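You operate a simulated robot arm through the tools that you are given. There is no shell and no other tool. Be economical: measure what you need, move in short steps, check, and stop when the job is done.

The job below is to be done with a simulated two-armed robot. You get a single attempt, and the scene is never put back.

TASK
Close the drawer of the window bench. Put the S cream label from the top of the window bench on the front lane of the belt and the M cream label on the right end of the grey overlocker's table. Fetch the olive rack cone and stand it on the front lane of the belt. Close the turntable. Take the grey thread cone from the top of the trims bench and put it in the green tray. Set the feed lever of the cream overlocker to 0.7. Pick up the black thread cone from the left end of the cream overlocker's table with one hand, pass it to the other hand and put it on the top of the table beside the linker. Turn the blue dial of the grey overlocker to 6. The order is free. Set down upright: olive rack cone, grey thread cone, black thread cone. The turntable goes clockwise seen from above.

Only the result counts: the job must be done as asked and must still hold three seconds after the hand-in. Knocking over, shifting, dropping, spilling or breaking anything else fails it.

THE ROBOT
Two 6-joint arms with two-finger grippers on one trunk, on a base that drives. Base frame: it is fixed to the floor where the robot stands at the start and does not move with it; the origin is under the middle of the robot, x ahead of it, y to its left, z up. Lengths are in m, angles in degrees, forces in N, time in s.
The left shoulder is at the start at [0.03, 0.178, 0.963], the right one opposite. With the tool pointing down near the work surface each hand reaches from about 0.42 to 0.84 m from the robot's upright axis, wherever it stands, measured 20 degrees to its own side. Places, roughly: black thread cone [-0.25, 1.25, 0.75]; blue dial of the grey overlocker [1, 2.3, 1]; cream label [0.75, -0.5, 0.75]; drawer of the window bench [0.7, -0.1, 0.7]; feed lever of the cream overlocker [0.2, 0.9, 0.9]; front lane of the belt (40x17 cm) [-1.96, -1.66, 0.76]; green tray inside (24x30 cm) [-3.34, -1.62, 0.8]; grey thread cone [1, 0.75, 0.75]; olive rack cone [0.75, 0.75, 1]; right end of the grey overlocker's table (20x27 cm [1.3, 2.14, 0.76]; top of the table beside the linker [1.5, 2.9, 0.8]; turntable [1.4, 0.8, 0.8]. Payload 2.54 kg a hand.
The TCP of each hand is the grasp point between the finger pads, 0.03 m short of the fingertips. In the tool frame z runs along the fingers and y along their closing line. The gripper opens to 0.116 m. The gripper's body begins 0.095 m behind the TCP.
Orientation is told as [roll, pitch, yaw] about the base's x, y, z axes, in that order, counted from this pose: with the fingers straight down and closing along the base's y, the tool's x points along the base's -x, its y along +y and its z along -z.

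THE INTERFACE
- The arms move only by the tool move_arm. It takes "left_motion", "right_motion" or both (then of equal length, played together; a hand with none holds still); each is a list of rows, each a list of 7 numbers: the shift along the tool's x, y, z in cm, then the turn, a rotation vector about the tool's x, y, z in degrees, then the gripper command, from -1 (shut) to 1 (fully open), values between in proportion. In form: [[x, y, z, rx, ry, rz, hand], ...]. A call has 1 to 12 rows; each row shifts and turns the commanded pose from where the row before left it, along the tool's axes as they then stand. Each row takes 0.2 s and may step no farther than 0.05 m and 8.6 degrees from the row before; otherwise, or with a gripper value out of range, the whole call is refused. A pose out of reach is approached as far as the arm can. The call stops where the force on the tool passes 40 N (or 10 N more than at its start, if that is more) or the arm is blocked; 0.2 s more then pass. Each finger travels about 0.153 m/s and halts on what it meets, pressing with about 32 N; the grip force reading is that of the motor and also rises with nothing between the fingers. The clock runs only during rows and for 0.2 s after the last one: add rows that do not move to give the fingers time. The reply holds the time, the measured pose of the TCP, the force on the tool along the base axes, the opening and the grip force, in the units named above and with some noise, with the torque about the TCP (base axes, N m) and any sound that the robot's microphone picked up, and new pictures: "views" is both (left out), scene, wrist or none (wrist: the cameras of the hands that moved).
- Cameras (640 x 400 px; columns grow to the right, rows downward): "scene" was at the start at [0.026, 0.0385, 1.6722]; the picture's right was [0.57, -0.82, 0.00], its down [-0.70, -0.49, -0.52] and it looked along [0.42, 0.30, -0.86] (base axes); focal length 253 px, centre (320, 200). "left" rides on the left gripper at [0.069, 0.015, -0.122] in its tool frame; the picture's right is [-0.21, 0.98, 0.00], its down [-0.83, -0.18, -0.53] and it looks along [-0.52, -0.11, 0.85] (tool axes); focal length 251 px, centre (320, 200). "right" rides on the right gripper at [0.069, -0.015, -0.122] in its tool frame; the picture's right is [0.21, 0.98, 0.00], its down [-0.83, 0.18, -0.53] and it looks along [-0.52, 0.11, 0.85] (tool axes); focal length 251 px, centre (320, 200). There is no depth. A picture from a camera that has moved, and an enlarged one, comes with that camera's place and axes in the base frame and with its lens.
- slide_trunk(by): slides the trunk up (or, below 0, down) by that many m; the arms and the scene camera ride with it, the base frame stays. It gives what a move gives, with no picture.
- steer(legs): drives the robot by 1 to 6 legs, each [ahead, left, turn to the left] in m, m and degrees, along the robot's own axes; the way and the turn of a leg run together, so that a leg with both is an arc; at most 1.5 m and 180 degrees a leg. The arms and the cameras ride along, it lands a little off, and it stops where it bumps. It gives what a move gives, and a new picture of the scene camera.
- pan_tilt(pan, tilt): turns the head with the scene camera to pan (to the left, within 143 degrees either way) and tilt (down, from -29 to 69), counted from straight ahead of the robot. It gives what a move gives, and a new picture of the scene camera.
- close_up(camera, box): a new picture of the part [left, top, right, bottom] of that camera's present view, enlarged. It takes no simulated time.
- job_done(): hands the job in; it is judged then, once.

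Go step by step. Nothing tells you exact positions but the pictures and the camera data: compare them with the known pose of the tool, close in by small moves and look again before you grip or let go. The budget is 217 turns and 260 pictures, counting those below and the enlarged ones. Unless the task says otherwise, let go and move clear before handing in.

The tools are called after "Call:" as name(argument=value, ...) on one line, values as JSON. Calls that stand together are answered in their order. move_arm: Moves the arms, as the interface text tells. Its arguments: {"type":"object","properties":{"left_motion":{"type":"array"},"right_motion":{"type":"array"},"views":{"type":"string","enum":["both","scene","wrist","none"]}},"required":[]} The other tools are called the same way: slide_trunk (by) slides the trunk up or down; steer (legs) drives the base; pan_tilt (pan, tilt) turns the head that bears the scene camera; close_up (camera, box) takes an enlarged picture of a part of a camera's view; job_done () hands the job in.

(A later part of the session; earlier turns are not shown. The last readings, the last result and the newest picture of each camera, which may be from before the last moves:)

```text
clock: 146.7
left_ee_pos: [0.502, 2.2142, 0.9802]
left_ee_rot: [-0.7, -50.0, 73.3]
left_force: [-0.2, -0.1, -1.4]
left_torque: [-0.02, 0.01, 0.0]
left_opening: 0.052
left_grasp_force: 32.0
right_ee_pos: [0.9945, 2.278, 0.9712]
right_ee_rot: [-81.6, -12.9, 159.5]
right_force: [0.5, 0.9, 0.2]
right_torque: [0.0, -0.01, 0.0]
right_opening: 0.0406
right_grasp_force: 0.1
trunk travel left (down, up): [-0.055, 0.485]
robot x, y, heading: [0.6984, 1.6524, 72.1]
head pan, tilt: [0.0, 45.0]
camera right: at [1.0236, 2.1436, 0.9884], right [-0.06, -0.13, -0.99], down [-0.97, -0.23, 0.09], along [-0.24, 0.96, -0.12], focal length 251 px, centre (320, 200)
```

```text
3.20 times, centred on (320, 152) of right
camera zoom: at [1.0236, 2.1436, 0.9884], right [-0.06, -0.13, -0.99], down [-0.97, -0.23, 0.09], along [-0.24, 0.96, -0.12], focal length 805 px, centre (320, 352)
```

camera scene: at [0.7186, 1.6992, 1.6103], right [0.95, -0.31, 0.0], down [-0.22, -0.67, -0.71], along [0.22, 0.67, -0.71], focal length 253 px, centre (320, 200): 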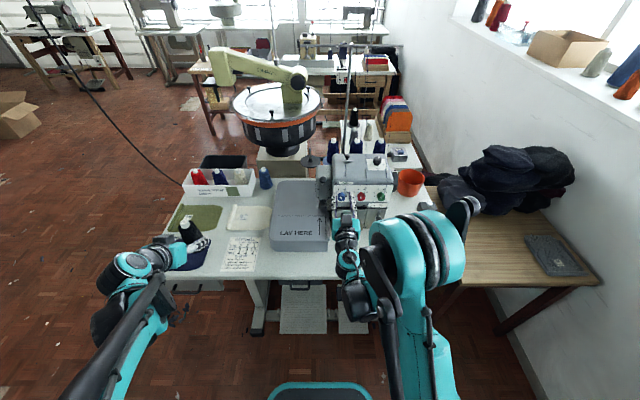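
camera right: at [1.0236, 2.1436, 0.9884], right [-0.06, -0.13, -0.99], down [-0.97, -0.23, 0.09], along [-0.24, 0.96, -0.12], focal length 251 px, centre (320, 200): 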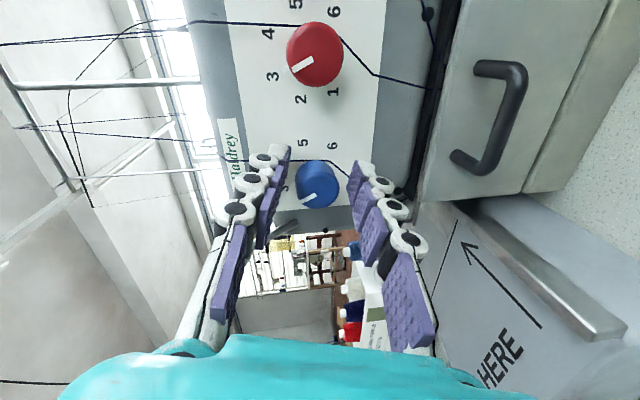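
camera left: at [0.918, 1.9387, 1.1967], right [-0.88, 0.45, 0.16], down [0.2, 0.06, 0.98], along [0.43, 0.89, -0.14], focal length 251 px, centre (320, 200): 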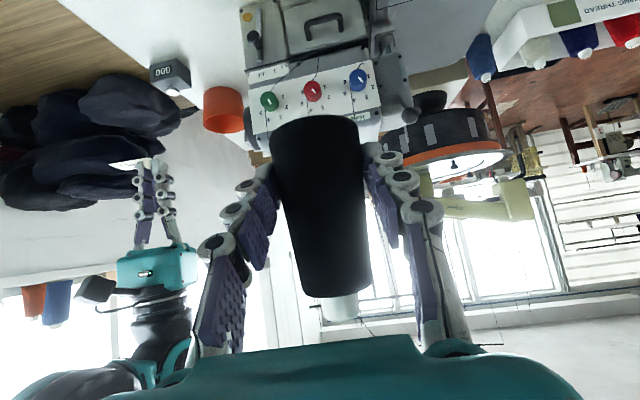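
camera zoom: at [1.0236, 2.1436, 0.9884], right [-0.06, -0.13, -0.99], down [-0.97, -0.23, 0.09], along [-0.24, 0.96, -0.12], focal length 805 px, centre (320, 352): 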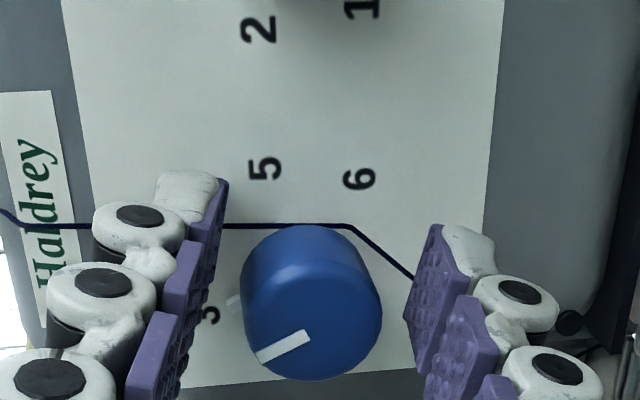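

The dial sits between the pads; I'll roll back 16° to keep clear of its pointer tab, then close and turn clockwise.

Call:
move_arm(right_motion=[[0, 0, 0, 0, 0, 8, -0.3], [0, 0, 0, 0, 0, 8, -0.3], [0, 0, 0, 0, 0, 0, -1], [0, 0, 0, 0, 0, 0, -1], [0, 0, 0, 0, 0, 0, -1]], views="wrist")

Call:
close_up(camera="right", box=[220, 90, 420, 215])

```text
clock: 147.9
left_ee_pos: [0.5012, 2.2141, 0.9807]
left_ee_rot: [-0.8, -50.1, 73.2]
left_force: [-0.3, -0.1, 0.2]
left_torque: [-0.03, -0.02, 0.01]
left_opening: 0.052
left_grasp_force: 32.0
right_ee_pos: [0.993, 2.278, 0.9711]
right_ee_rot: [-80.5, -28.7, 156.7]
right_force: [-8.9, -11.2, -21.9]
right_torque: [-0.08, -0.1, -0.01]
right_opening: 0.0268
right_grasp_force: 45.4
trunk travel left (down, up): [-0.055, 0.485]
robot x, y, heading: [0.7, 1.6527, 72.1]
head pan, tilt: [0.0, 45.0]
camera right: at [1.0189, 2.1419, 0.9686], right [-0.32, -0.04, -0.95], down [-0.93, -0.21, 0.32], along [-0.21, 0.98, 0.03], focal length 251 px, centre (320, 200)
```

right: 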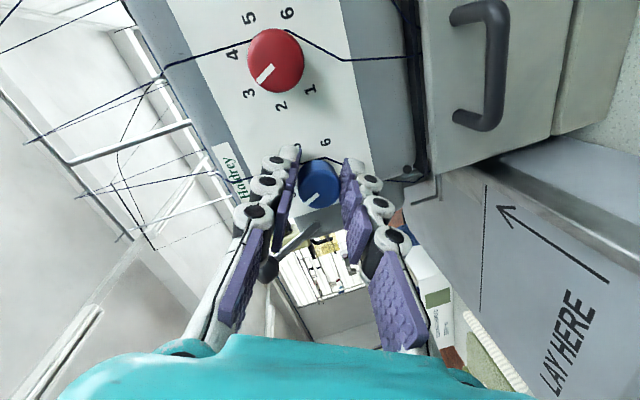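

```text
3.20 times, centred on (320, 152) of right
camera zoom: at [1.0189, 2.1419, 0.9686], right [-0.32, -0.04, -0.95], down [-0.93, -0.21, 0.32], along [-0.21, 0.98, 0.03], focal length 805 px, centre (320, 352)
```

zoom: 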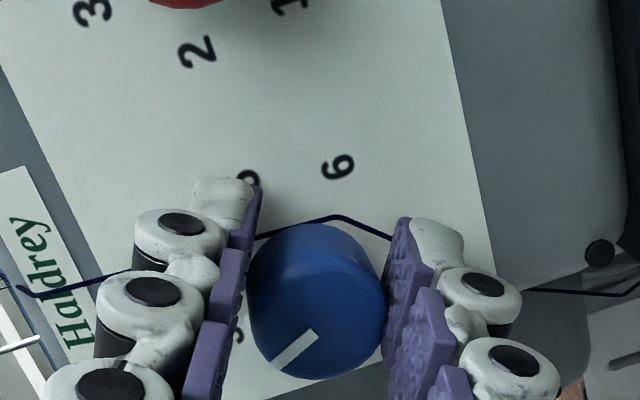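

Call:
move_arm(right_motion=[[0, 0.25, -0.15, 0, 0, 0, -1], [0, 0, 0, 0, 0, 0, -1]], views="none")

```text
clock: 148.5
left_ee_pos: [0.5029, 2.2143, 0.9809]
left_ee_rot: [-0.9, -50.0, 73.3]
left_force: [1.1, 0.2, -0.7]
left_torque: [0.01, 0.0, -0.01]
left_opening: 0.0519
left_grasp_force: 31.8
right_ee_pos: [0.994, 2.279, 0.9697]
right_ee_rot: [-80.8, -28.7, 157.0]
right_force: [7.1, 12.4, 21.9]
right_torque: [0.67, -0.11, -0.59]
right_opening: 0.0271
right_grasp_force: 45.0
trunk travel left (down, up): [-0.055, 0.485]
robot x, y, heading: [0.7004, 1.6492, 72.0]
head pan, tilt: [0.0, 45.0]
```

Call:
move_arm(right_motion=[[0, -0.12, 0, 0, 0, 0, -1], [0, 0, 0, 0, 0, 8, -1], [0, 0, 0, 0, 0, 8, -1]], views="wrist")

```text
clock: 149.3
left_ee_pos: [0.502, 2.2152, 0.9804]
left_ee_rot: [-0.8, -49.8, 73.3]
left_force: [-0.2, 0.1, -1.1]
left_torque: [-0.04, -0.02, 0.01]
left_opening: 0.0516
left_grasp_force: 31.9
right_ee_pos: [0.9927, 2.2796, 0.9685]
right_ee_rot: [-78.3, -44.5, 153.1]
right_force: [0.6, 17.3, 0.1]
right_torque: [0.69, -0.24, 0.39]
right_opening: 0.0264
right_grasp_force: 45.2
trunk travel left (down, up): [-0.055, 0.485]
robot x, y, heading: [0.7001, 1.6491, 72.3]
head pan, tilt: [0.0, 45.0]
camera right: at [1.0092, 2.1427, 0.9493], right [-0.55, 0.06, -0.83], down [-0.82, -0.21, 0.53], along [-0.15, 0.98, 0.16], focal length 251 px, centre (320, 200)
```

right: 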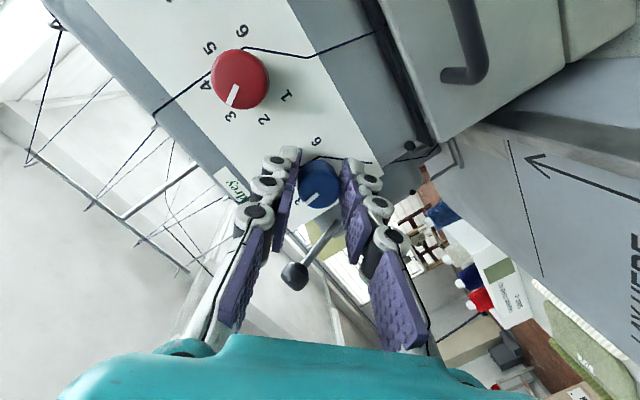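

It turns with the hand. Continuing in steps.

Call:
move_arm(right_motion=[[0, 0, 0.1, 0, 0, 8, -1], [0, 0, 0, 0, 0, 8, -1], [0, 0, 0, 0, 0, 8, -1], [0, 0, 0, 0, 0, 8, -1], [0, 0, 0, 0, 0, 8, -1], [0, 0, 0, 0, 0, 8, -1]], views="wrist")

```text
clock: 150.0
left_ee_pos: [0.5021, 2.2154, 0.98]
left_ee_rot: [-0.8, -49.9, 73.3]
left_force: [0.0, 0.5, -0.2]
left_torque: [-0.02, 0.01, 0.0]
left_opening: 0.0518
left_grasp_force: 32.6
right_ee_pos: [0.9905, 2.2799, 0.968]
right_ee_rot: [-70.1, -64.4, 143.6]
right_force: [-4.2, 6.1, -19.6]
right_torque: [-0.5, 0.12, 0.45]
right_opening: 0.0261
right_grasp_force: 45.1
trunk travel left (down, up): [-0.055, 0.485]
robot x, y, heading: [0.7027, 1.6492, 71.7]
head pan, tilt: [0.0, 45.0]
stopped in row 3 (right hand): the force on the tool passed its limit at 42 N (the readings are from after the stop); the commanded pose is now the measured one
camera right: at [0.9906, 2.1467, 0.9302], right [-0.79, 0.17, -0.59], down [-0.62, -0.25, 0.75], along [-0.02, 0.95, 0.3], focal length 251 px, centre (320, 200)
```

right: 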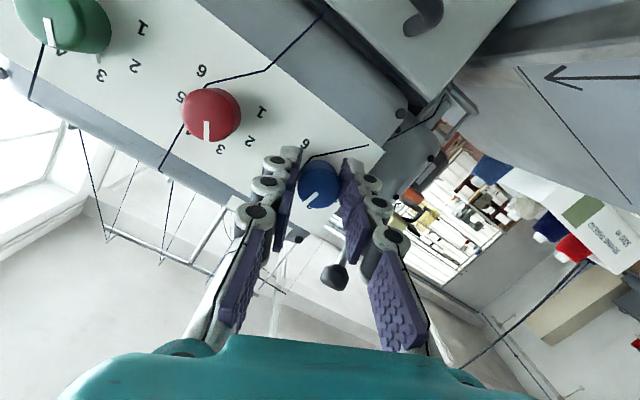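

Stopped on side load. I'll re-grip to relieve it.

Call:
move_arm(right_motion=[[0, 0, 0, 0, 0, 0, -0.4], [0, 0, 0, 0, 0, 0, -0.4], [0, 0, 0, 0, 0, 0, -1], [0, 0, 0, 0, 0, 0, -1], [0, 0, 0, 0, 0, 0, -1]], views="wrist")

Call:
close_up(camera="right", box=[220, 90, 420, 215])

```text
clock: 151.2
left_ee_pos: [0.501, 2.2139, 0.9792]
left_ee_rot: [-0.9, -50.0, 73.4]
left_force: [-0.2, -0.3, -0.7]
left_torque: [-0.03, -0.01, 0.02]
left_opening: 0.0522
left_grasp_force: 32.3
right_ee_pos: [0.9902, 2.2791, 0.969]
right_ee_rot: [-70.6, -64.2, 144.1]
right_force: [-10.8, 3.9, -1.7]
right_torque: [0.34, -0.12, 0.64]
right_opening: 0.0262
right_grasp_force: 44.7
trunk travel left (down, up): [-0.055, 0.485]
robot x, y, heading: [0.6998, 1.6511, 72.2]
head pan, tilt: [0.0, 45.0]
camera right: at [0.9896, 2.1453, 0.9319], right [-0.79, 0.17, -0.59], down [-0.62, -0.25, 0.75], along [-0.02, 0.95, 0.3], focal length 251 px, centre (320, 200)
```

right: 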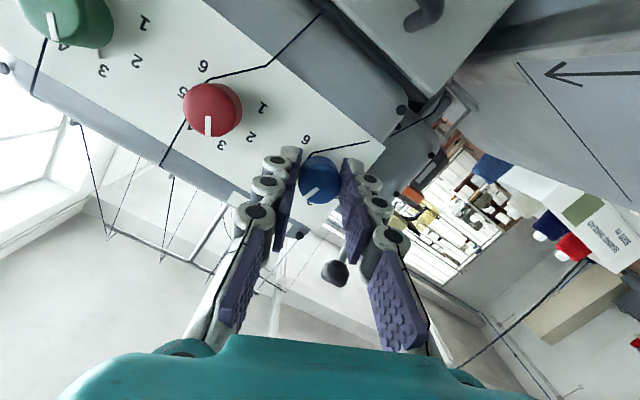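

```text
3.20 times, centred on (320, 152) of right
camera zoom: at [0.9896, 2.1453, 0.9319], right [-0.79, 0.17, -0.59], down [-0.62, -0.25, 0.75], along [-0.02, 0.95, 0.3], focal length 805 px, centre (320, 352)
```

zoom: 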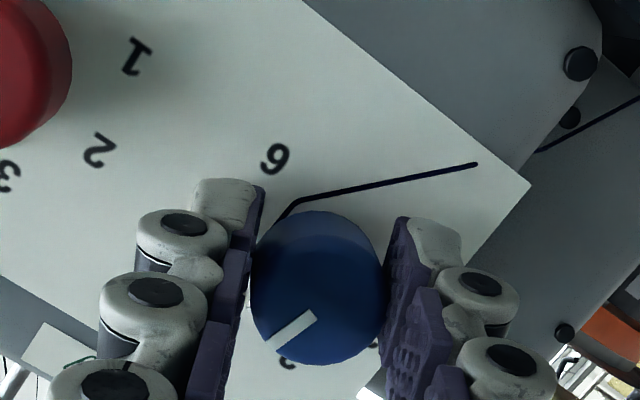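

Call:
move_arm(right_motion=[[0, 0.06, 0, 0, 0, 6, -1], [0, 0, 0, 0, 0, 6, -1], [0, 0, 0, 0, 0, 6, -1], [0, 0, 0, 0, 0, 6, -1], [0, 0, 0, 0, 0, 6, -1], [0, 0, 0, 0, 0, 6, -1]], views="none")

```text
clock: 152.6
left_ee_pos: [0.4988, 2.2137, 0.9796]
left_ee_rot: [-1.1, -50.1, 73.6]
left_force: [-0.2, -0.5, -0.8]
left_torque: [-0.01, 0.02, 0.0]
left_opening: 0.0517
left_grasp_force: 31.4
right_ee_pos: [0.9859, 2.2777, 0.9705]
right_ee_rot: [54.2, -75.8, 16.8]
right_force: [-30.7, -4.4, -11.2]
right_torque: [-0.7, 0.23, 1.15]
right_opening: 0.0259
right_grasp_force: 45.2
trunk travel left (down, up): [-0.055, 0.485]
robot x, y, heading: [0.6996, 1.6486, 72.2]
head pan, tilt: [0.0, 45.0]
```

Call:
move_arm(right_motion=[[0, 0, 0, 0, 0, 0, -0.4], [0, 0, 0, 0, 0, 0, -0.4], [0, 0, 0, 0, 0, 0, -1], [0, 0, 0, 0, 0, 0, -1], [0, 0, 0, 0, 0, 0, -1]], views="wrist")

Call:
close_up(camera="right", box=[220, 90, 420, 215])

```text
clock: 153.8
left_ee_pos: [0.4975, 2.2142, 0.9804]
left_ee_rot: [-1.0, -49.9, 73.5]
left_force: [0.2, -0.7, -0.9]
left_torque: [-0.02, -0.03, -0.02]
left_opening: 0.0517
left_grasp_force: 32.1
right_ee_pos: [0.9871, 2.2813, 0.9713]
right_ee_rot: [54.3, -76.1, 16.7]
right_force: [-16.8, 20.9, 22.0]
right_torque: [-0.13, 0.05, 0.63]
right_opening: 0.0258
right_grasp_force: 44.4
trunk travel left (down, up): [-0.055, 0.485]
robot x, y, heading: [0.7021, 1.647, 72.1]
head pan, tilt: [0.0, 45.0]
camera right: at [0.9475, 2.1575, 0.9188], right [-0.95, 0.31, -0.02], down [-0.14, -0.38, 0.91], along [0.28, 0.87, 0.41], focal length 251 px, centre (320, 200)
```

right: 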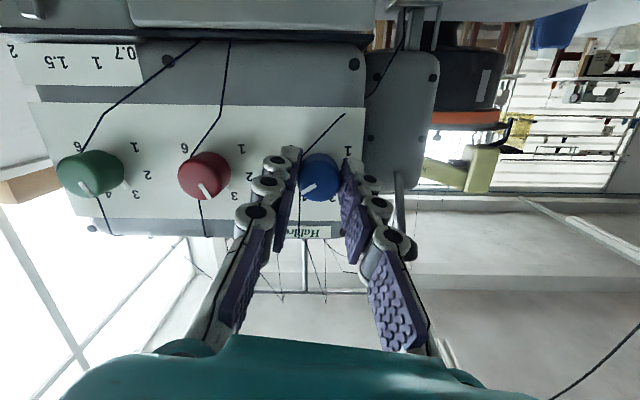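

```text
3.20 times, centred on (320, 152) of right
camera zoom: at [0.9475, 2.1575, 0.9188], right [-0.95, 0.31, -0.02], down [-0.14, -0.38, 0.91], along [0.28, 0.87, 0.41], focal length 805 px, centre (320, 352)
```

zoom: 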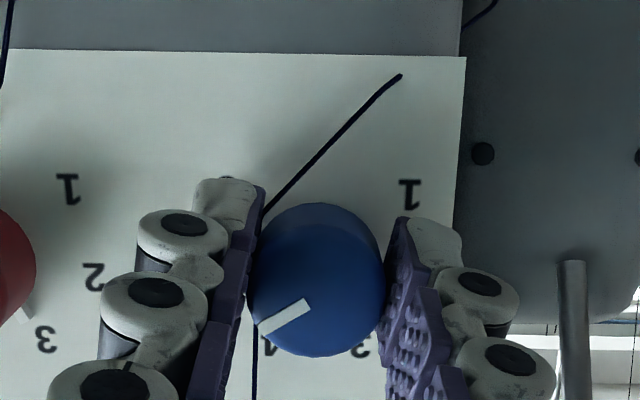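

The dial is now at ~5. I'll relieve the offset and turn 50° more.

Call:
move_arm(right_motion=[[-0.1, 0.12, 0.06, 0, 0, 0, -1], [0, 0, 0, 0, 0, 6.25, -1], [0, 0, 0, 0, 0, 6.25, -1], [0, 0, 0, 0, 0, 6.25, -1], [0, 0, 0, 0, 0, 6.25, -1]], views="wrist")

```text
clock: 155.0
left_ee_pos: [0.4989, 2.2131, 0.9789]
left_ee_rot: [-1.1, -50.1, 73.5]
left_force: [-1.2, 0.0, -1.3]
left_torque: [-0.03, -0.01, 0.01]
left_opening: 0.0521
left_grasp_force: 31.9
right_ee_pos: [0.9859, 2.2807, 0.9713]
right_ee_rot: [76.5, -52.7, -7.4]
right_force: [-29.0, -2.3, 1.8]
right_torque: [-0.05, 0.01, 1.69]
right_opening: 0.0265
right_grasp_force: 45.1
trunk travel left (down, up): [-0.055, 0.485]
robot x, y, heading: [0.7017, 1.6488, 72.3]
head pan, tilt: [0.0, 45.0]
camera right: at [0.918, 2.1679, 0.9257], right [-0.85, 0.34, 0.41], down [0.2, -0.51, 0.84], along [0.49, 0.79, 0.36], focal length 251 px, centre (320, 200)
```

right: 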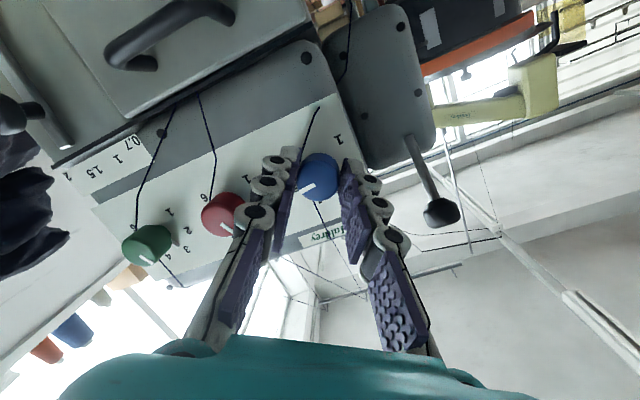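

Call:
move_arm(right_motion=[[0, 0, 0, 0, 0, 0, -0.4], [0, 0, 0, 0, 0, 0, -0.4], [0, 0, 0, 0, 0, 0, -1], [0, 0, 0, 0, 0, 0, -1], [0, 0, 0, 0, 0, 0, -1]], views="none")

Call:
close_up(camera="right", box=[220, 90, 420, 215])

```text
clock: 156.2
left_ee_pos: [0.501, 2.2127, 0.9802]
left_ee_rot: [-0.8, -50.0, 73.3]
left_force: [-0.4, -0.1, -1.0]
left_torque: [0.02, -0.02, 0.01]
left_opening: 0.0515
left_grasp_force: 32.1
right_ee_pos: [0.9858, 2.2822, 0.9723]
right_ee_rot: [76.7, -52.7, -7.3]
right_force: [-1.5, 3.0, 10.7]
right_torque: [-0.1, 0.03, 1.32]
right_opening: 0.026
right_grasp_force: 45.0
trunk travel left (down, up): [-0.055, 0.485]
robot x, y, heading: [0.7036, 1.6533, 72.3]
head pan, tilt: [0.0, 45.0]
stopped in row 5 (right hand): the force on the tool passed its limit at 41 N (the readings are from after the stop); the commanded pose is now the measured one
```

```text
3.20 times, centred on (320, 152) of right
camera zoom: at [0.9198, 2.1696, 0.9257], right [-0.85, 0.33, 0.41], down [0.2, -0.51, 0.84], along [0.49, 0.79, 0.36], focal length 805 px, centre (320, 352)
```

zoom: 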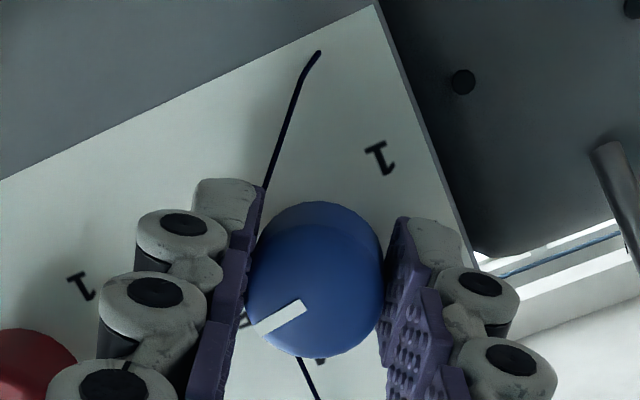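

Call:
move_arm(right_motion=[[0, 0, 0, 0, 0, 6, -1], [0, 0, 0, 0, 0, 6, -1], [0, 0, 0, 0, 0, 6, -1], [0, 0, 0, 0, 0, 6, -1], [0, 0, 0, 0, 0, 6, -1]], views="none")

Call:
close_up(camera="right", box=[180, 70, 420, 220])

```text
clock: 157.4
left_ee_pos: [0.5008, 2.2126, 0.9799]
left_ee_rot: [-0.9, -50.2, 73.4]
left_force: [-0.5, -0.1, -1.1]
left_torque: [0.02, -0.03, 0.02]
left_opening: 0.0517
left_grasp_force: 32.2
right_ee_pos: [0.9866, 2.2824, 0.9718]
right_ee_rot: [81.2, -23.1, -14.5]
right_force: [-8.1, 14.4, 23.1]
right_torque: [0.7, -0.25, 1.13]
right_opening: 0.0269
right_grasp_force: 45.4
trunk travel left (down, up): [-0.055, 0.485]
robot x, y, heading: [0.7029, 1.6512, 72.1]
head pan, tilt: [0.0, 45.0]
```

```text
2.67 times, centred on (300, 145) of right
camera zoom: at [0.893, 2.1816, 0.9493], right [-0.52, 0.29, 0.8], down [0.51, -0.65, 0.56], along [0.68, 0.7, 0.19], focal length 670 px, centre (373, 347)
```

zoom: 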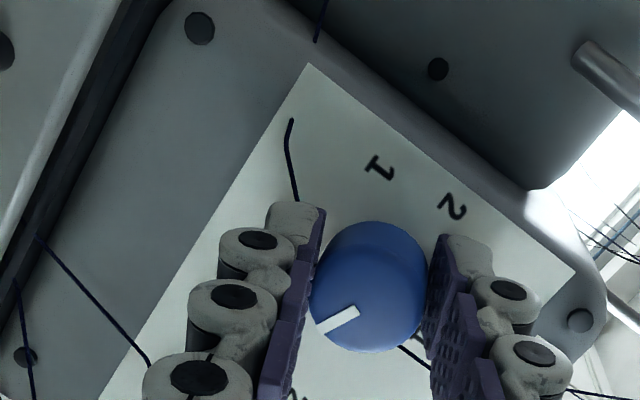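

Pointer at ~117° (6 is at 125°). One more 8°, then release, back off, and check.

Call:
move_arm(right_motion=[[0, 0, 0, 0, 0, 4, -1], [0, 0, 0, 0, 0, 4, -1], [0, 0, 0, 0, 0, 0, -1], [0, 0, 0, 0, 0, 0, -0.3], [0, 0, 0, 0, 0, 0, -0.3], [0, 0, -2, 0, 0, 0, -0.3], [0, 0, -4, 0, 0, 0, -0.3]], views="wrist")

Call:
close_up(camera="right", box=[220, 90, 380, 190])

```text
clock: 159.0
left_ee_pos: [0.5008, 2.2122, 0.9815]
left_ee_rot: [-0.8, -50.0, 73.4]
left_force: [-0.7, 0.4, -1.5]
left_torque: [-0.02, 0.0, 0.02]
left_opening: 0.0518
left_grasp_force: 32.2
right_ee_pos: [0.9693, 2.2247, 0.9796]
right_ee_rot: [81.7, -15.3, -15.9]
right_force: [-0.2, -0.1, 1.0]
right_torque: [0.01, 0.01, -0.01]
right_opening: 0.0408
right_grasp_force: 0.2
trunk travel left (down, up): [-0.055, 0.485]
robot x, y, heading: [0.7034, 1.6481, 72.2]
head pan, tilt: [0.0, 45.0]
camera right: at [0.8721, 2.1267, 0.9659], right [-0.4, 0.26, 0.88], down [0.56, -0.68, 0.47], along [0.72, 0.68, 0.13], focal length 251 px, centre (320, 200)
```

right: 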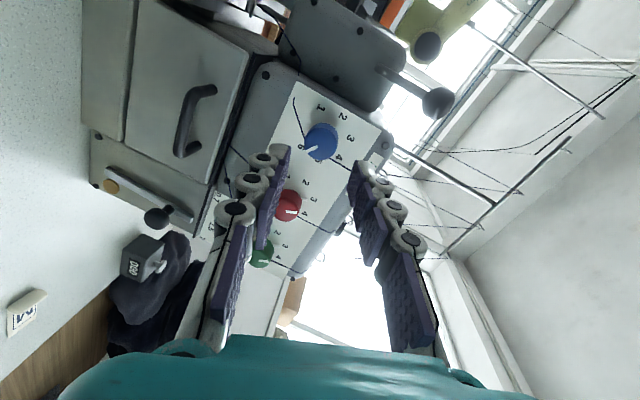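

```text
4.00 times, centred on (300, 140) of right
camera zoom: at [0.8721, 2.1267, 0.9659], right [-0.4, 0.26, 0.88], down [0.56, -0.68, 0.47], along [0.72, 0.68, 0.13], focal length 1006 px, centre (400, 440)
```

zoom: 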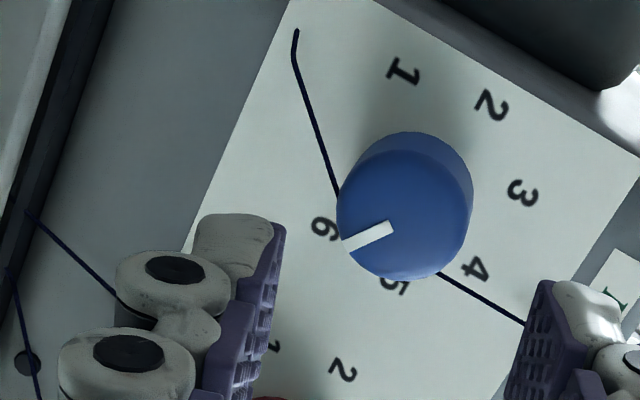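

Call:
move_arm(right_motion=[[0, 0, -4.5, 0, 0, 0, -0.3], [0, 0, -4.5, 0, 0, 0, -0.3], [0, 0, 0, 0, 0, -8.5, -0.3], [0, 0, 0, 0, 0, -8.5, -0.3], [0, 0, 0, 0, 0, -8.5, -0.3], [0, 0, 0, 0, 0, -8.5, -0.3], [0, 0, 0, 0, 0, -8.5, -0.3], [0, 0, 0, 0, 0, -8.5, -0.3], [0, 0, 0, 0, 0, -8.5, -0.3], [0, 0, 0, 0, 0, -5, -0.3]], views="wrist")

Call:
close_up(camera="scene", box=[334, 180, 374, 205])

```text
clock: 161.2
left_ee_pos: [0.501, 2.2141, 0.9803]
left_ee_rot: [-0.8, -50.0, 73.3]
left_force: [-0.9, 0.1, -0.7]
left_torque: [-0.02, 0.02, 0.03]
left_opening: 0.0518
left_grasp_force: 31.9
right_ee_pos: [0.9417, 2.1408, 0.9917]
right_ee_rot: [50.5, -77.2, 20.8]
right_force: [0.2, -0.3, 0.2]
right_torque: [-0.01, 0.0, 0.0]
right_opening: 0.0409
right_grasp_force: 0.0
trunk travel left (down, up): [-0.055, 0.485]
robot x, y, heading: [0.7057, 1.6464, 71.9]
head pan, tilt: [0.0, 45.0]
camera right: at [0.9047, 2.0175, 0.9403], right [-0.95, 0.31, -0.04], down [-0.16, -0.38, 0.91], along [0.26, 0.87, 0.41], focal length 251 px, centre (320, 200)
```

right: 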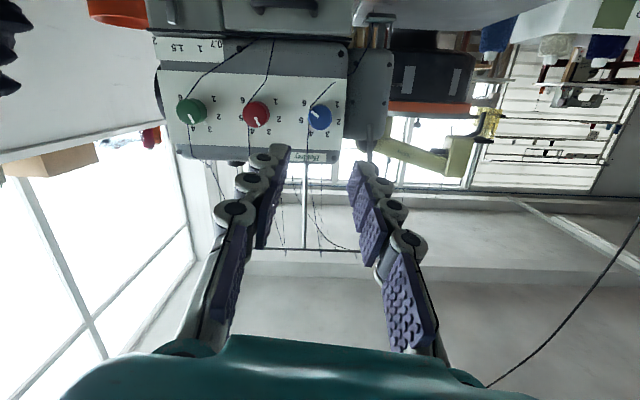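

```text
16.00 times, centred on (354, 192) of scene
camera zoom: at [0.7178, 1.6991, 1.5703], right [0.95, -0.31, 0.0], down [-0.22, -0.67, -0.71], along [0.22, 0.67, -0.71], focal length 4048 px, centre (-224, 320)
```

zoom: 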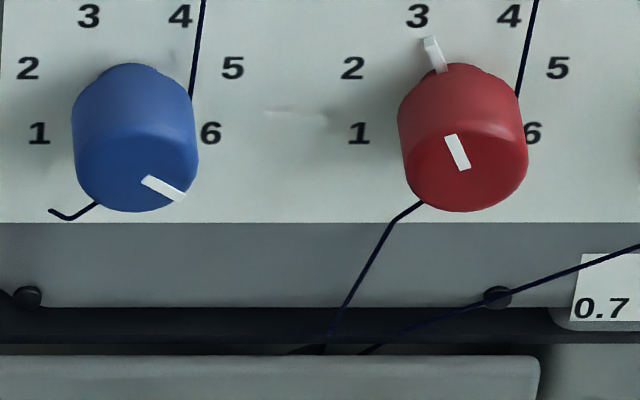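

Blue dial reads 6 (≈123–127°, target 125°). Now the handover: raise the trunk and reorient the right hand to point down.

Call:
slide_trunk(by=0.17)

Call:
move_arm(right_motion=[[0, 0, -4, 0, 0, -6, 0.6], [0, -3, -3, 0, 0, -6, 0.6], [0, -3, 0, 0, 8.5, 0, 0.6], [0, -3, 0, 0, 8.5, 0, 0.6], [0, -3, 0, 0, 8.5, 0, 0.6], [0, 0, 0, 0, 8.5, 0, 0.6], [0, 0, 0, 0, 8.5, 0, 0.6], [0, 0, 0, 0, 8.5, 0, 0.6], [0, 0, 0, 0, 8.5, 0, 0.6], [0, 0, 0, 0, 8.5, 0, 0.6], [0, 0, 0, 0, 8.5, 0, 0.6], [0, 0, 0, 0, 5, 0, 0.6]], views="scene")

```text
clock: 163.2
left_ee_pos: [0.501, 2.2148, 1.149]
left_ee_rot: [-0.9, -50.1, 73.4]
left_force: [0.2, 0.2, -0.7]
left_torque: [-0.02, -0.03, -0.02]
left_opening: 0.0518
left_grasp_force: 31.9
right_ee_pos: [0.9413, 2.1407, 1.1618]
right_ee_rot: [50.8, -77.0, 20.4]
right_force: [-0.3, 0.4, -0.1]
right_torque: [-0.05, 0.01, -0.01]
right_opening: 0.0405
right_grasp_force: 0.0
trunk travel left (down, up): [-0.225, 0.315]
robot x, y, heading: [0.7002, 1.6514, 72.2]
head pan, tilt: [0.0, 45.0]
```

```text
clock: 165.8
left_ee_pos: [0.5014, 2.2139, 1.1492]
left_ee_rot: [-0.8, -50.0, 73.3]
left_force: [-0.1, -1.0, -0.4]
left_torque: [0.02, -0.05, -0.03]
left_opening: 0.0514
left_grasp_force: 32.1
right_ee_pos: [1.035, 2.038, 1.1779]
right_ee_rot: [-1.9, -0.2, 72.2]
right_force: [0.1, 0.4, 0.3]
right_torque: [-0.02, -0.01, 0.0]
right_opening: 0.093
right_grasp_force: 0.1
right hand out of reach, approached as far as the arm can: row 2
trunk travel left (down, up): [-0.225, 0.315]
robot x, y, heading: [0.7007, 1.653, 72.1]
head pan, tilt: [0.0, 45.0]
camera scene: at [0.718, 1.6996, 1.7402], right [0.95, -0.31, 0.0], down [-0.22, -0.67, -0.71], along [0.22, 0.67, -0.71], focal length 253 px, centre (320, 200)
```

scene: 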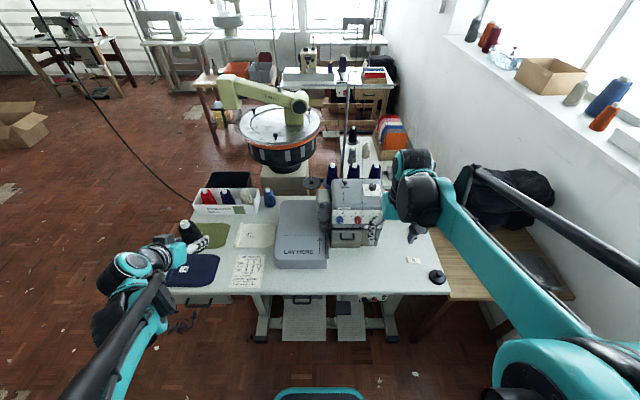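

Call:
move_arm(left_motion=[[0, -2.3, 0, 0, 0, 0, -1], [0, -2.3, 0, 0, 0, 0, -1], [0, -2.3, 0, 0, 0, 0, -1], [0, -2.3, 0, 0, 0, 0, -1], [0, -2.3, 0, 0, 0, 0, -1], [0, -2.3, 0, 0, 0, 0, -1], [0, -2.3, 0, 0, 0, 0, -1], [0, -2.3, 0, 0, 0, 0, -1], [0, -2.3, 0, 0, 0, 0, -1], [0, -2.3, 0, 0, 0, 0, -1], [0, -2, 0, 0, 0, 0, -1]], right_motion=[[0, 0, -4, 1.9, 0, -8.2, 0.6], [0, 0, -4, 0, 0, -8.2, 0.6], [0, 0, -4, 0, 0, -8.2, 0.6], [0, 0, 0, 0, 0, -8.2, 0.6], [0, 0, 0, 0, 0, -8.2, 0.6], [0, 0, 0, 0, 0, -8.2, 0.6], [0, 0, 0, 0, 0, -8.2, 0.6], [0, 0, 0, 0, 0, -8.2, 0.6], [0, 0, 0, 0, 0, -8.2, 0.6], [0, 0, 0, 0, 0, -8.2, 0.6], [0, 0, 0, 0, 0, -8, 0.6]], views="both")

```text
clock: 168.2
left_ee_pos: [0.7392, 2.1387, 1.1514]
left_ee_rot: [-0.8, -50.0, 73.3]
left_force: [0.3, 0.8, -1.1]
left_torque: [-0.01, 0.02, -0.02]
left_opening: 0.0514
left_grasp_force: 32.2
right_ee_pos: [1.0277, 2.039, 1.2987]
right_ee_rot: [-0.5, 3.8, 162.2]
right_force: [-0.1, -0.5, -0.6]
right_torque: [0.01, -0.01, -0.01]
right_opening: 0.0927
right_grasp_force: 0.0
trunk travel left (down, up): [-0.225, 0.315]
robot x, y, heading: [0.7042, 1.6496, 72.2]
head pan, tilt: [0.0, 45.0]
camera scene: at [0.7182, 1.699, 1.7403], right [0.95, -0.31, 0.0], down [-0.22, -0.67, -0.71], along [0.22, 0.67, -0.71], focal length 253 px, centre (320, 200)
camera right: at [1.0907, 2.0358, 1.4256], right [-0.09, -1.0, 0.01], down [-0.87, 0.09, 0.48], along [-0.48, 0.04, -0.88], focal length 251 px, centre (320, 200)
camera left: at [0.6851, 2.013, 1.1773], right [-0.89, 0.42, 0.16], down [0.2, 0.06, 0.98], along [0.4, 0.9, -0.14], focal length 251 px, centre (320, 200)
```

scene: 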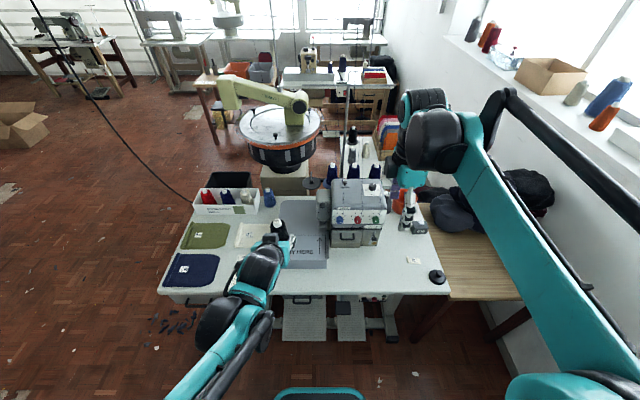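
right: 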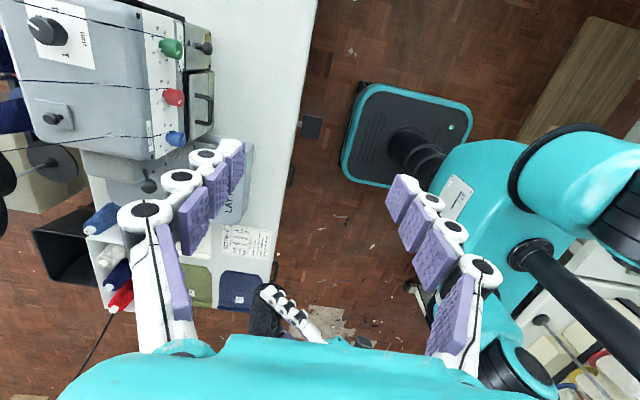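
left: 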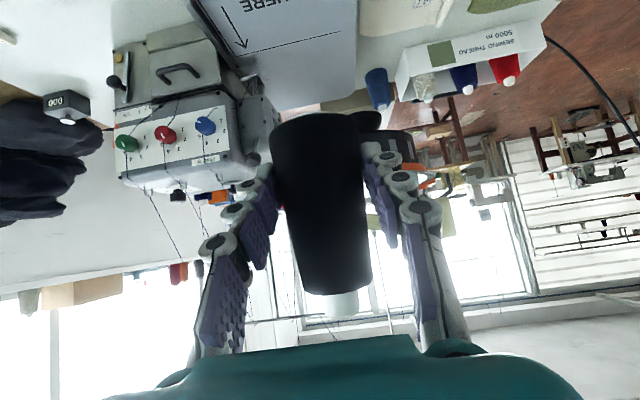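

Right hand is above, closing fore-aft. Now moving it over the cone held by the left hand.

Call:
move_arm(right_motion=[[-4, 0, 0, 0, -3.8, 0, 0.6], [-4.4, 0, 0, 0, 0, 0, 0.6], [-4.4, 0, 0, 0, 0, 0, 0.6], [-4.4, 0, 0, 0, 0, 0, 0.6], [-4.4, 0, 0, 0, 0, 0, 0.6], [-4.4, -0.6, 0, 0, 0, 0, 0.6]], views="both")

```text
clock: 169.6
left_ee_pos: [0.7368, 2.1414, 1.1515]
left_ee_rot: [-0.9, -49.9, 73.4]
left_force: [-0.4, -0.4, -1.0]
left_torque: [-0.01, -0.01, -0.02]
left_opening: 0.0515
left_grasp_force: 32.0
right_ee_pos: [0.781, 2.1258, 1.2937]
right_ee_rot: [-0.5, 0.0, 162.0]
right_force: [-0.1, 0.4, -0.3]
right_torque: [-0.05, -0.04, -0.03]
right_opening: 0.0926
right_grasp_force: 0.0
trunk travel left (down, up): [-0.225, 0.315]
robot x, y, heading: [0.7004, 1.6494, 72.1]
head pan, tilt: [0.0, 45.0]
camera scene: at [0.7162, 1.7007, 1.7402], right [0.95, -0.31, 0.0], down [-0.22, -0.67, -0.71], along [0.22, 0.67, -0.71], focal length 253 px, centre (320, 200)
camera right: at [0.851, 2.1202, 1.4169], right [-0.1, -1.0, -0.01], down [-0.84, 0.08, 0.53], along [-0.53, 0.06, -0.85], focal length 251 px, centre (320, 200)
```

scene: 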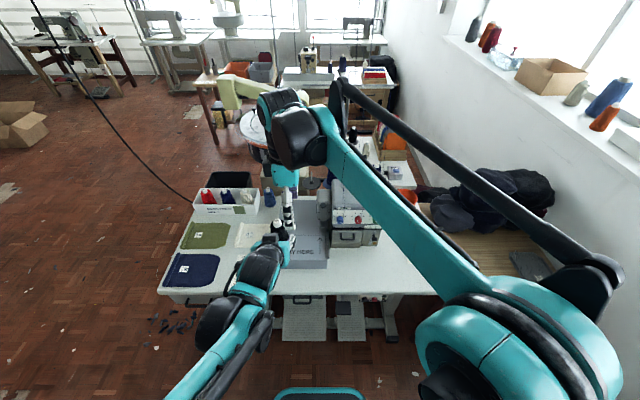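
right: 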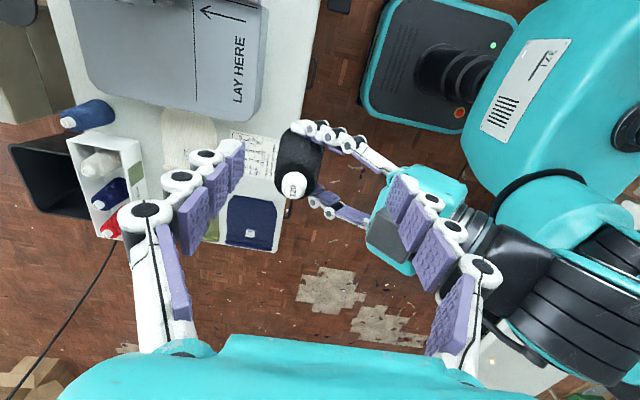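

The cone's top is at about (0.746,2.154). I'll center over it, narrow the opening and descend part-way.

Call:
move_arm(right_motion=[[-4.2, -1.4, 0, 0, 0, 0, 0.15], [0, 0, 3, 0, 0, 0, 0.15], [0, 0, 2, 0, 0, 0, 0.15]], views="wrist")

```text
clock: 170.4
left_ee_pos: [0.7382, 2.1396, 1.1529]
left_ee_rot: [-0.8, -50.0, 73.4]
left_force: [-0.4, 0.8, -0.4]
left_torque: [-0.04, -0.01, -0.02]
left_opening: 0.0514
left_grasp_force: 32.0
right_ee_pos: [0.7453, 2.1502, 1.2432]
right_ee_rot: [-0.5, -0.1, 162.1]
right_force: [-1.5, 0.7, -0.2]
right_torque: [-0.04, 0.0, 0.0]
right_opening: 0.0668
right_grasp_force: 0.0
trunk travel left (down, up): [-0.225, 0.315]
robot x, y, heading: [0.7059, 1.6478, 71.9]
head pan, tilt: [0.0, 45.0]
camera right: at [0.8151, 2.1457, 1.3669], right [-0.1, -1.0, -0.01], down [-0.84, 0.08, 0.53], along [-0.53, 0.06, -0.85], focal length 251 px, centre (320, 200)
```

right: 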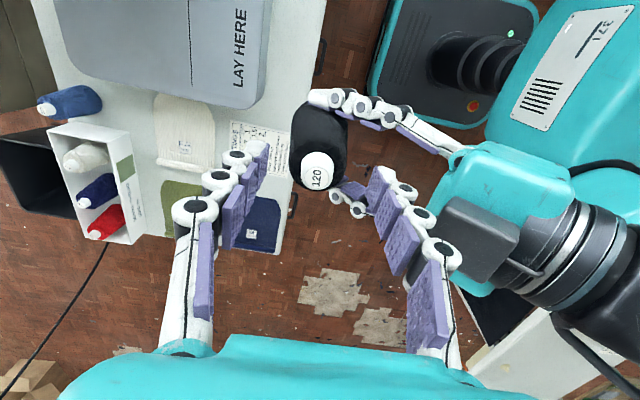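

Call:
move_arm(right_motion=[[0, -0.4, 2, 0, 0, 0, 0.15], [0, 0, 2.2, 0, 0, 0, 0.15]], views="wrist")

```text
clock: 171.0
left_ee_pos: [0.7388, 2.1397, 1.1517]
left_ee_rot: [-0.7, -50.1, 73.3]
left_force: [-0.5, 0.2, -1.0]
left_torque: [0.01, -0.01, 0.01]
left_opening: 0.0514
left_grasp_force: 31.7
right_ee_pos: [0.7468, 2.1545, 1.2019]
right_ee_rot: [-0.4, 0.0, 162.1]
right_force: [0.3, 0.7, 0.5]
right_torque: [0.02, 0.04, 0.0]
right_opening: 0.0666
right_grasp_force: 0.1
trunk travel left (down, up): [-0.225, 0.315]
robot x, y, heading: [0.7026, 1.6512, 71.9]
head pan, tilt: [0.0, 45.0]
camera right: at [0.8176, 2.1488, 1.3253], right [-0.1, -1.0, -0.01], down [-0.84, 0.08, 0.53], along [-0.53, 0.06, -0.85], focal length 251 px, centre (320, 200)
```

right: 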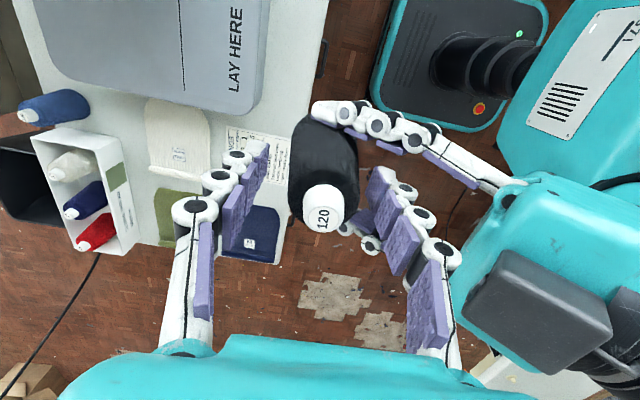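

Call:
move_arm(right_motion=[[0, 0, 0, 0, 0, 0, -1], [0, 0, 0, 0, 0, 0, -1], [0, 0, 0, 0, 0, 0, -1]], views="none")

```text
clock: 171.8
left_ee_pos: [0.7385, 2.1396, 1.1526]
left_ee_rot: [-0.8, -50.0, 73.3]
left_force: [8.4, 28.6, -24.6]
left_torque: [-0.1, 0.07, -0.21]
left_opening: 0.0512
left_grasp_force: 32.1
right_ee_pos: [0.7466, 2.1527, 1.2034]
right_ee_rot: [-0.2, 0.1, 162.1]
right_force: [-7.5, -29.9, 23.4]
right_torque: [-1.74, 0.54, 0.34]
right_opening: 0.045
right_grasp_force: 32.2
trunk travel left (down, up): [-0.225, 0.315]
robot x, y, heading: [0.7023, 1.6534, 72.2]
head pan, tilt: [0.0, 45.0]
```

Both hold it. Now open the left and withdraw it straight back.

Call:
move_arm(left_motion=[[0, 0, 0, 0, 0, 0, 0.9], [0, 0, 0, 0, 0, 0, 0.9], [0, 0, 0, 0, 0, 0, 0.9], [1.9, 0, -2.3, 0, 0, 0, 0.9], [2.5, 0, -3, 0, 0, 0, 0.9], [2.5, 0, -3, 0, 0, 0, 0.9]], views="both")

```text
clock: 173.2
left_ee_pos: [0.7053, 2.0359, 1.1518]
left_ee_rot: [-0.9, -50.1, 73.5]
left_force: [-0.1, -0.9, 0.7]
left_torque: [0.01, -0.03, 0.0]
left_opening: 0.1102
left_grasp_force: 0.1
right_ee_pos: [0.7451, 2.1533, 1.2029]
right_ee_rot: [-0.5, 0.0, 162.2]
right_force: [-0.9, -0.5, 0.0]
right_torque: [0.04, -0.05, 0.0]
right_opening: 0.0447
right_grasp_force: 31.6
trunk travel left (down, up): [-0.225, 0.315]
robot x, y, heading: [0.7044, 1.6472, 72.2]
head pan, tilt: [0.0, 45.0]
camera scene: at [0.7153, 1.6969, 1.7403], right [0.95, -0.31, 0.0], down [-0.22, -0.67, -0.71], along [0.22, 0.67, -0.71], focal length 253 px, centre (320, 200)
camera left: at [0.6514, 1.9085, 1.1776], right [-0.89, 0.42, 0.15], down [0.2, 0.06, 0.98], along [0.4, 0.9, -0.14], focal length 251 px, centre (320, 200)
```

scene: 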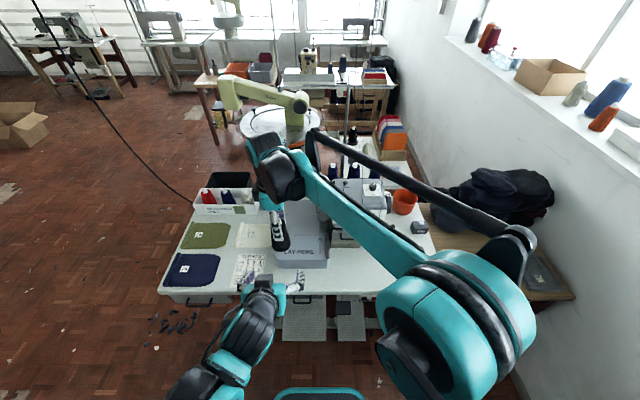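
left: 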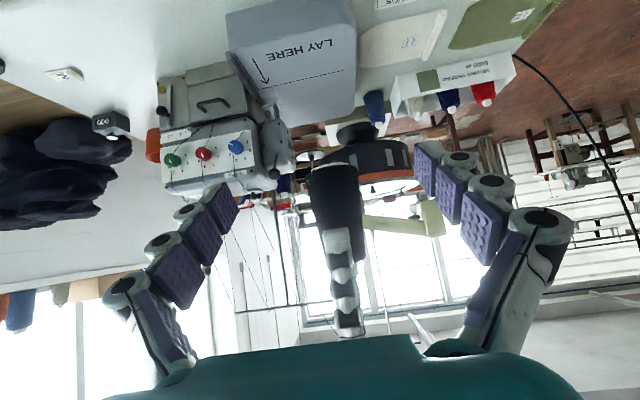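

Handover done; the right hand holds the black cone. I'll tuck both arms in, then drive round west to the far side of the linker table.

Call:
move_arm(left_motion=[[0, 3, -3, 0, 8.4, 0, -1], [0, 3, -3, 0, 8.4, 0, -1], [0, 3, 0, 0, 8.4, 0, -1], [0, 3, 0, 0, 8.4, 0, -1], [0, 2, 0, 0, 8.4, 0, -1], [0, 0, 0, 0, 8, 0, -1]], right_motion=[[-2, 0, 0, 0, 0, 0, -1], [3, 3, 0, 0, 0, 0, -1], [3, 3, 0, 0, 0, 0, -1], [3, 3, 0, 0, 0, 0, -1], [3, 0, 0, 0, 0, 0, -1], [3, 0, 0, 0, 0, 0, -1]], views="none")

Call:
steer(legs=[[0, 1.5, 0], [0, 0.4, 0], [0, 0, -16]])

Call:
pan_tilt(pan=-25, tilt=25)

```text
clock: 174.6
left_ee_pos: [0.5621, 2.0376, 1.1933]
left_ee_rot: [-0.5, 0.0, 72.8]
left_force: [0.7, 0.6, 0.2]
left_torque: [0.04, 0.01, 0.01]
left_opening: 0.0001
left_grasp_force: 28.5
right_ee_pos: [0.8436, 2.0285, 1.2013]
right_ee_rot: [-0.5, -0.1, 162.3]
right_force: [0.4, -0.1, 1.1]
right_torque: [0.03, 0.02, 0.0]
right_opening: 0.0449
right_grasp_force: 31.9
trunk travel left (down, up): [-0.225, 0.315]
robot x, y, heading: [0.7024, 1.6498, 72.4]
head pan, tilt: [0.0, 45.0]
```

```text
clock: 184.9
left_ee_pos: [-1.1512, 2.5814, 1.1933]
left_ee_rot: [-0.6, 0.0, 59.4]
left_force: [0.1, 0.5, -0.1]
left_torque: [0.02, 0.01, 0.04]
left_opening: 0.0
left_grasp_force: 28.6
right_ee_pos: [-0.8799, 2.5106, 1.2033]
right_ee_rot: [-0.5, 0.1, 148.8]
right_force: [1.1, 0.2, 0.1]
right_torque: [-0.02, -0.02, -0.02]
right_opening: 0.0447
right_grasp_force: 31.8
trunk travel left (down, up): [-0.225, 0.315]
robot x, y, heading: [-1.1022, 2.1747, 58.8]
head pan, tilt: [0.0, 45.0]
camera scene: at [-1.0775, 2.2173, 1.7403], right [0.86, -0.52, 0.0], down [-0.37, -0.61, -0.71], along [0.37, 0.6, -0.71], focal length 253 px, centre (320, 200)
```

scene: 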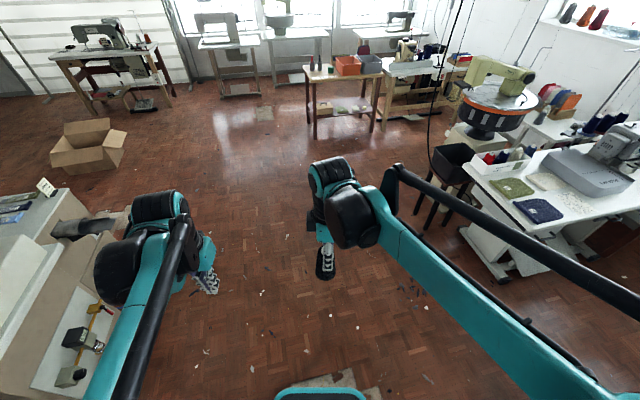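

```text
clock: 185.8
left_ee_pos: [-1.1522, 2.5833, 1.1946]
left_ee_rot: [-0.5, 0.0, 59.4]
left_force: [0.3, 0.1, 0.1]
left_torque: [0.0, -0.04, 0.01]
left_opening: 0.0002
left_grasp_force: 28.3
right_ee_pos: [-0.88, 2.5093, 1.2029]
right_ee_rot: [-0.5, 0.0, 148.7]
right_force: [-0.4, -0.8, 0.6]
right_torque: [-0.02, 0.0, -0.02]
right_opening: 0.0446
right_grasp_force: 32.2
trunk travel left (down, up): [-0.225, 0.315]
robot x, y, heading: [-1.1053, 2.1743, 59.1]
head pan, tilt: [-25.0, 25.0]
camera scene: at [-1.0434, 2.1992, 1.7708], right [0.56, -0.83, 0.0], down [-0.35, -0.24, -0.91], along [0.75, 0.5, -0.42], focal length 253 px, centre (320, 200)
```

scene: 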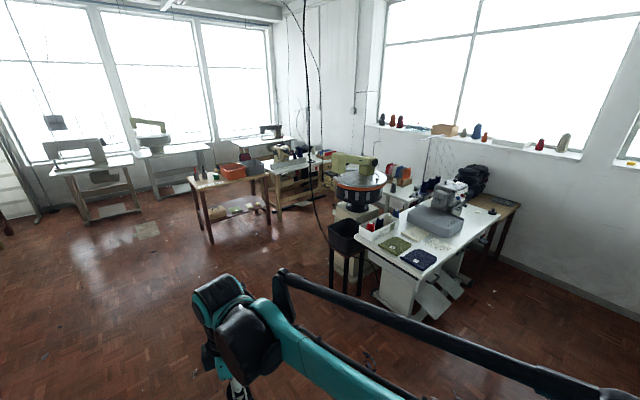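

The cable hangs near (0.1,3.05), so I'll pass well west of it, turn to face south, then slide east behind the linker. Trunk up first.

Call:
slide_trunk(by=0.2)

Call:
steer(legs=[[1.1, 0.17, 0], [1.07, 0.17, 0], [0, 0, -167]])

Call:
pan_tilt(pan=60, tilt=30)

```text
clock: 188.0
left_ee_pos: [-1.1523, 2.5835, 1.393]
left_ee_rot: [-0.5, 0.0, 59.4]
left_force: [-0.6, -0.6, 0.4]
left_torque: [0.01, 0.01, 0.0]
left_opening: 0.0
left_grasp_force: 28.5
right_ee_pos: [-0.8789, 2.5102, 1.4009]
right_ee_rot: [-0.5, 0.0, 148.8]
right_force: [0.2, 0.3, -0.6]
right_torque: [-0.03, -0.04, -0.01]
right_opening: 0.0445
right_grasp_force: 31.8
trunk travel left (down, up): [-0.425, 0.115]
robot x, y, heading: [-1.1025, 2.1751, 58.7]
head pan, tilt: [-25.0, 25.0]
```

```text
clock: 205.7
left_ee_pos: [-0.1412, 3.8105, 1.392]
left_ee_rot: [-0.5, 0.0, -108.2]
left_force: [-0.1, -0.6, 0.2]
left_torque: [0.0, 0.0, 0.01]
left_opening: 0.0
left_grasp_force: 29.3
right_ee_pos: [-0.4223, 3.8243, 1.402]
right_ee_rot: [-0.4, 0.0, -18.8]
right_force: [1.0, 1.0, -1.3]
right_torque: [-0.01, -0.01, 0.01]
right_opening: 0.0444
right_grasp_force: 32.0
trunk travel left (down, up): [-0.425, 0.115]
robot x, y, heading: [-0.2716, 4.2005, -108.7]
head pan, tilt: [-25.0, 25.0]
camera scene: at [-0.3285, 4.161, 1.9709], right [-0.72, 0.69, 0.0], down [0.29, 0.31, -0.91], along [-0.63, -0.65, -0.42], focal length 253 px, centre (320, 200)
```

scene: 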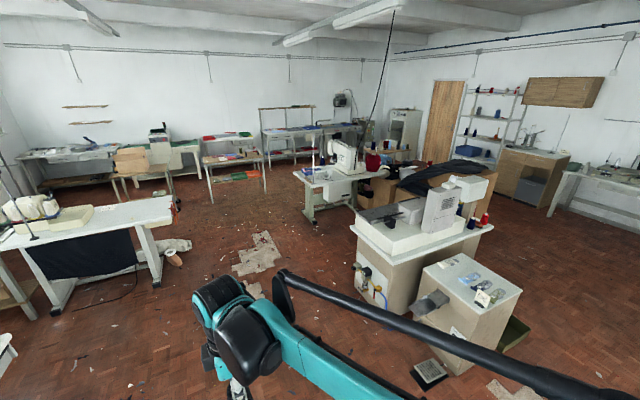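

```text
clock: 207.3
left_ee_pos: [-0.1399, 3.8105, 1.3926]
left_ee_rot: [-0.5, 0.0, -108.1]
left_force: [-0.4, 0.0, -0.4]
left_torque: [0.0, -0.01, -0.05]
left_opening: 0.0
left_grasp_force: 28.2
right_ee_pos: [-0.422, 3.8236, 1.4013]
right_ee_rot: [-0.5, 0.0, -18.8]
right_force: [0.1, -0.5, -1.0]
right_torque: [0.01, -0.03, 0.01]
right_opening: 0.0444
right_grasp_force: 32.1
trunk travel left (down, up): [-0.425, 0.115]
robot x, y, heading: [-0.2757, 4.201, -108.7]
head pan, tilt: [60.0, 30.0]
camera scene: at [-0.2052, 4.1594, 1.9629], right [-0.75, -0.66, 0.0], down [-0.33, 0.38, -0.87], along [0.57, -0.65, -0.5], focal length 253 px, centre (320, 200)
```

scene: 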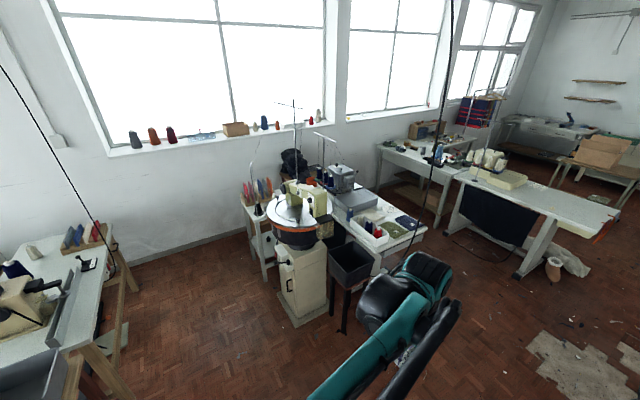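

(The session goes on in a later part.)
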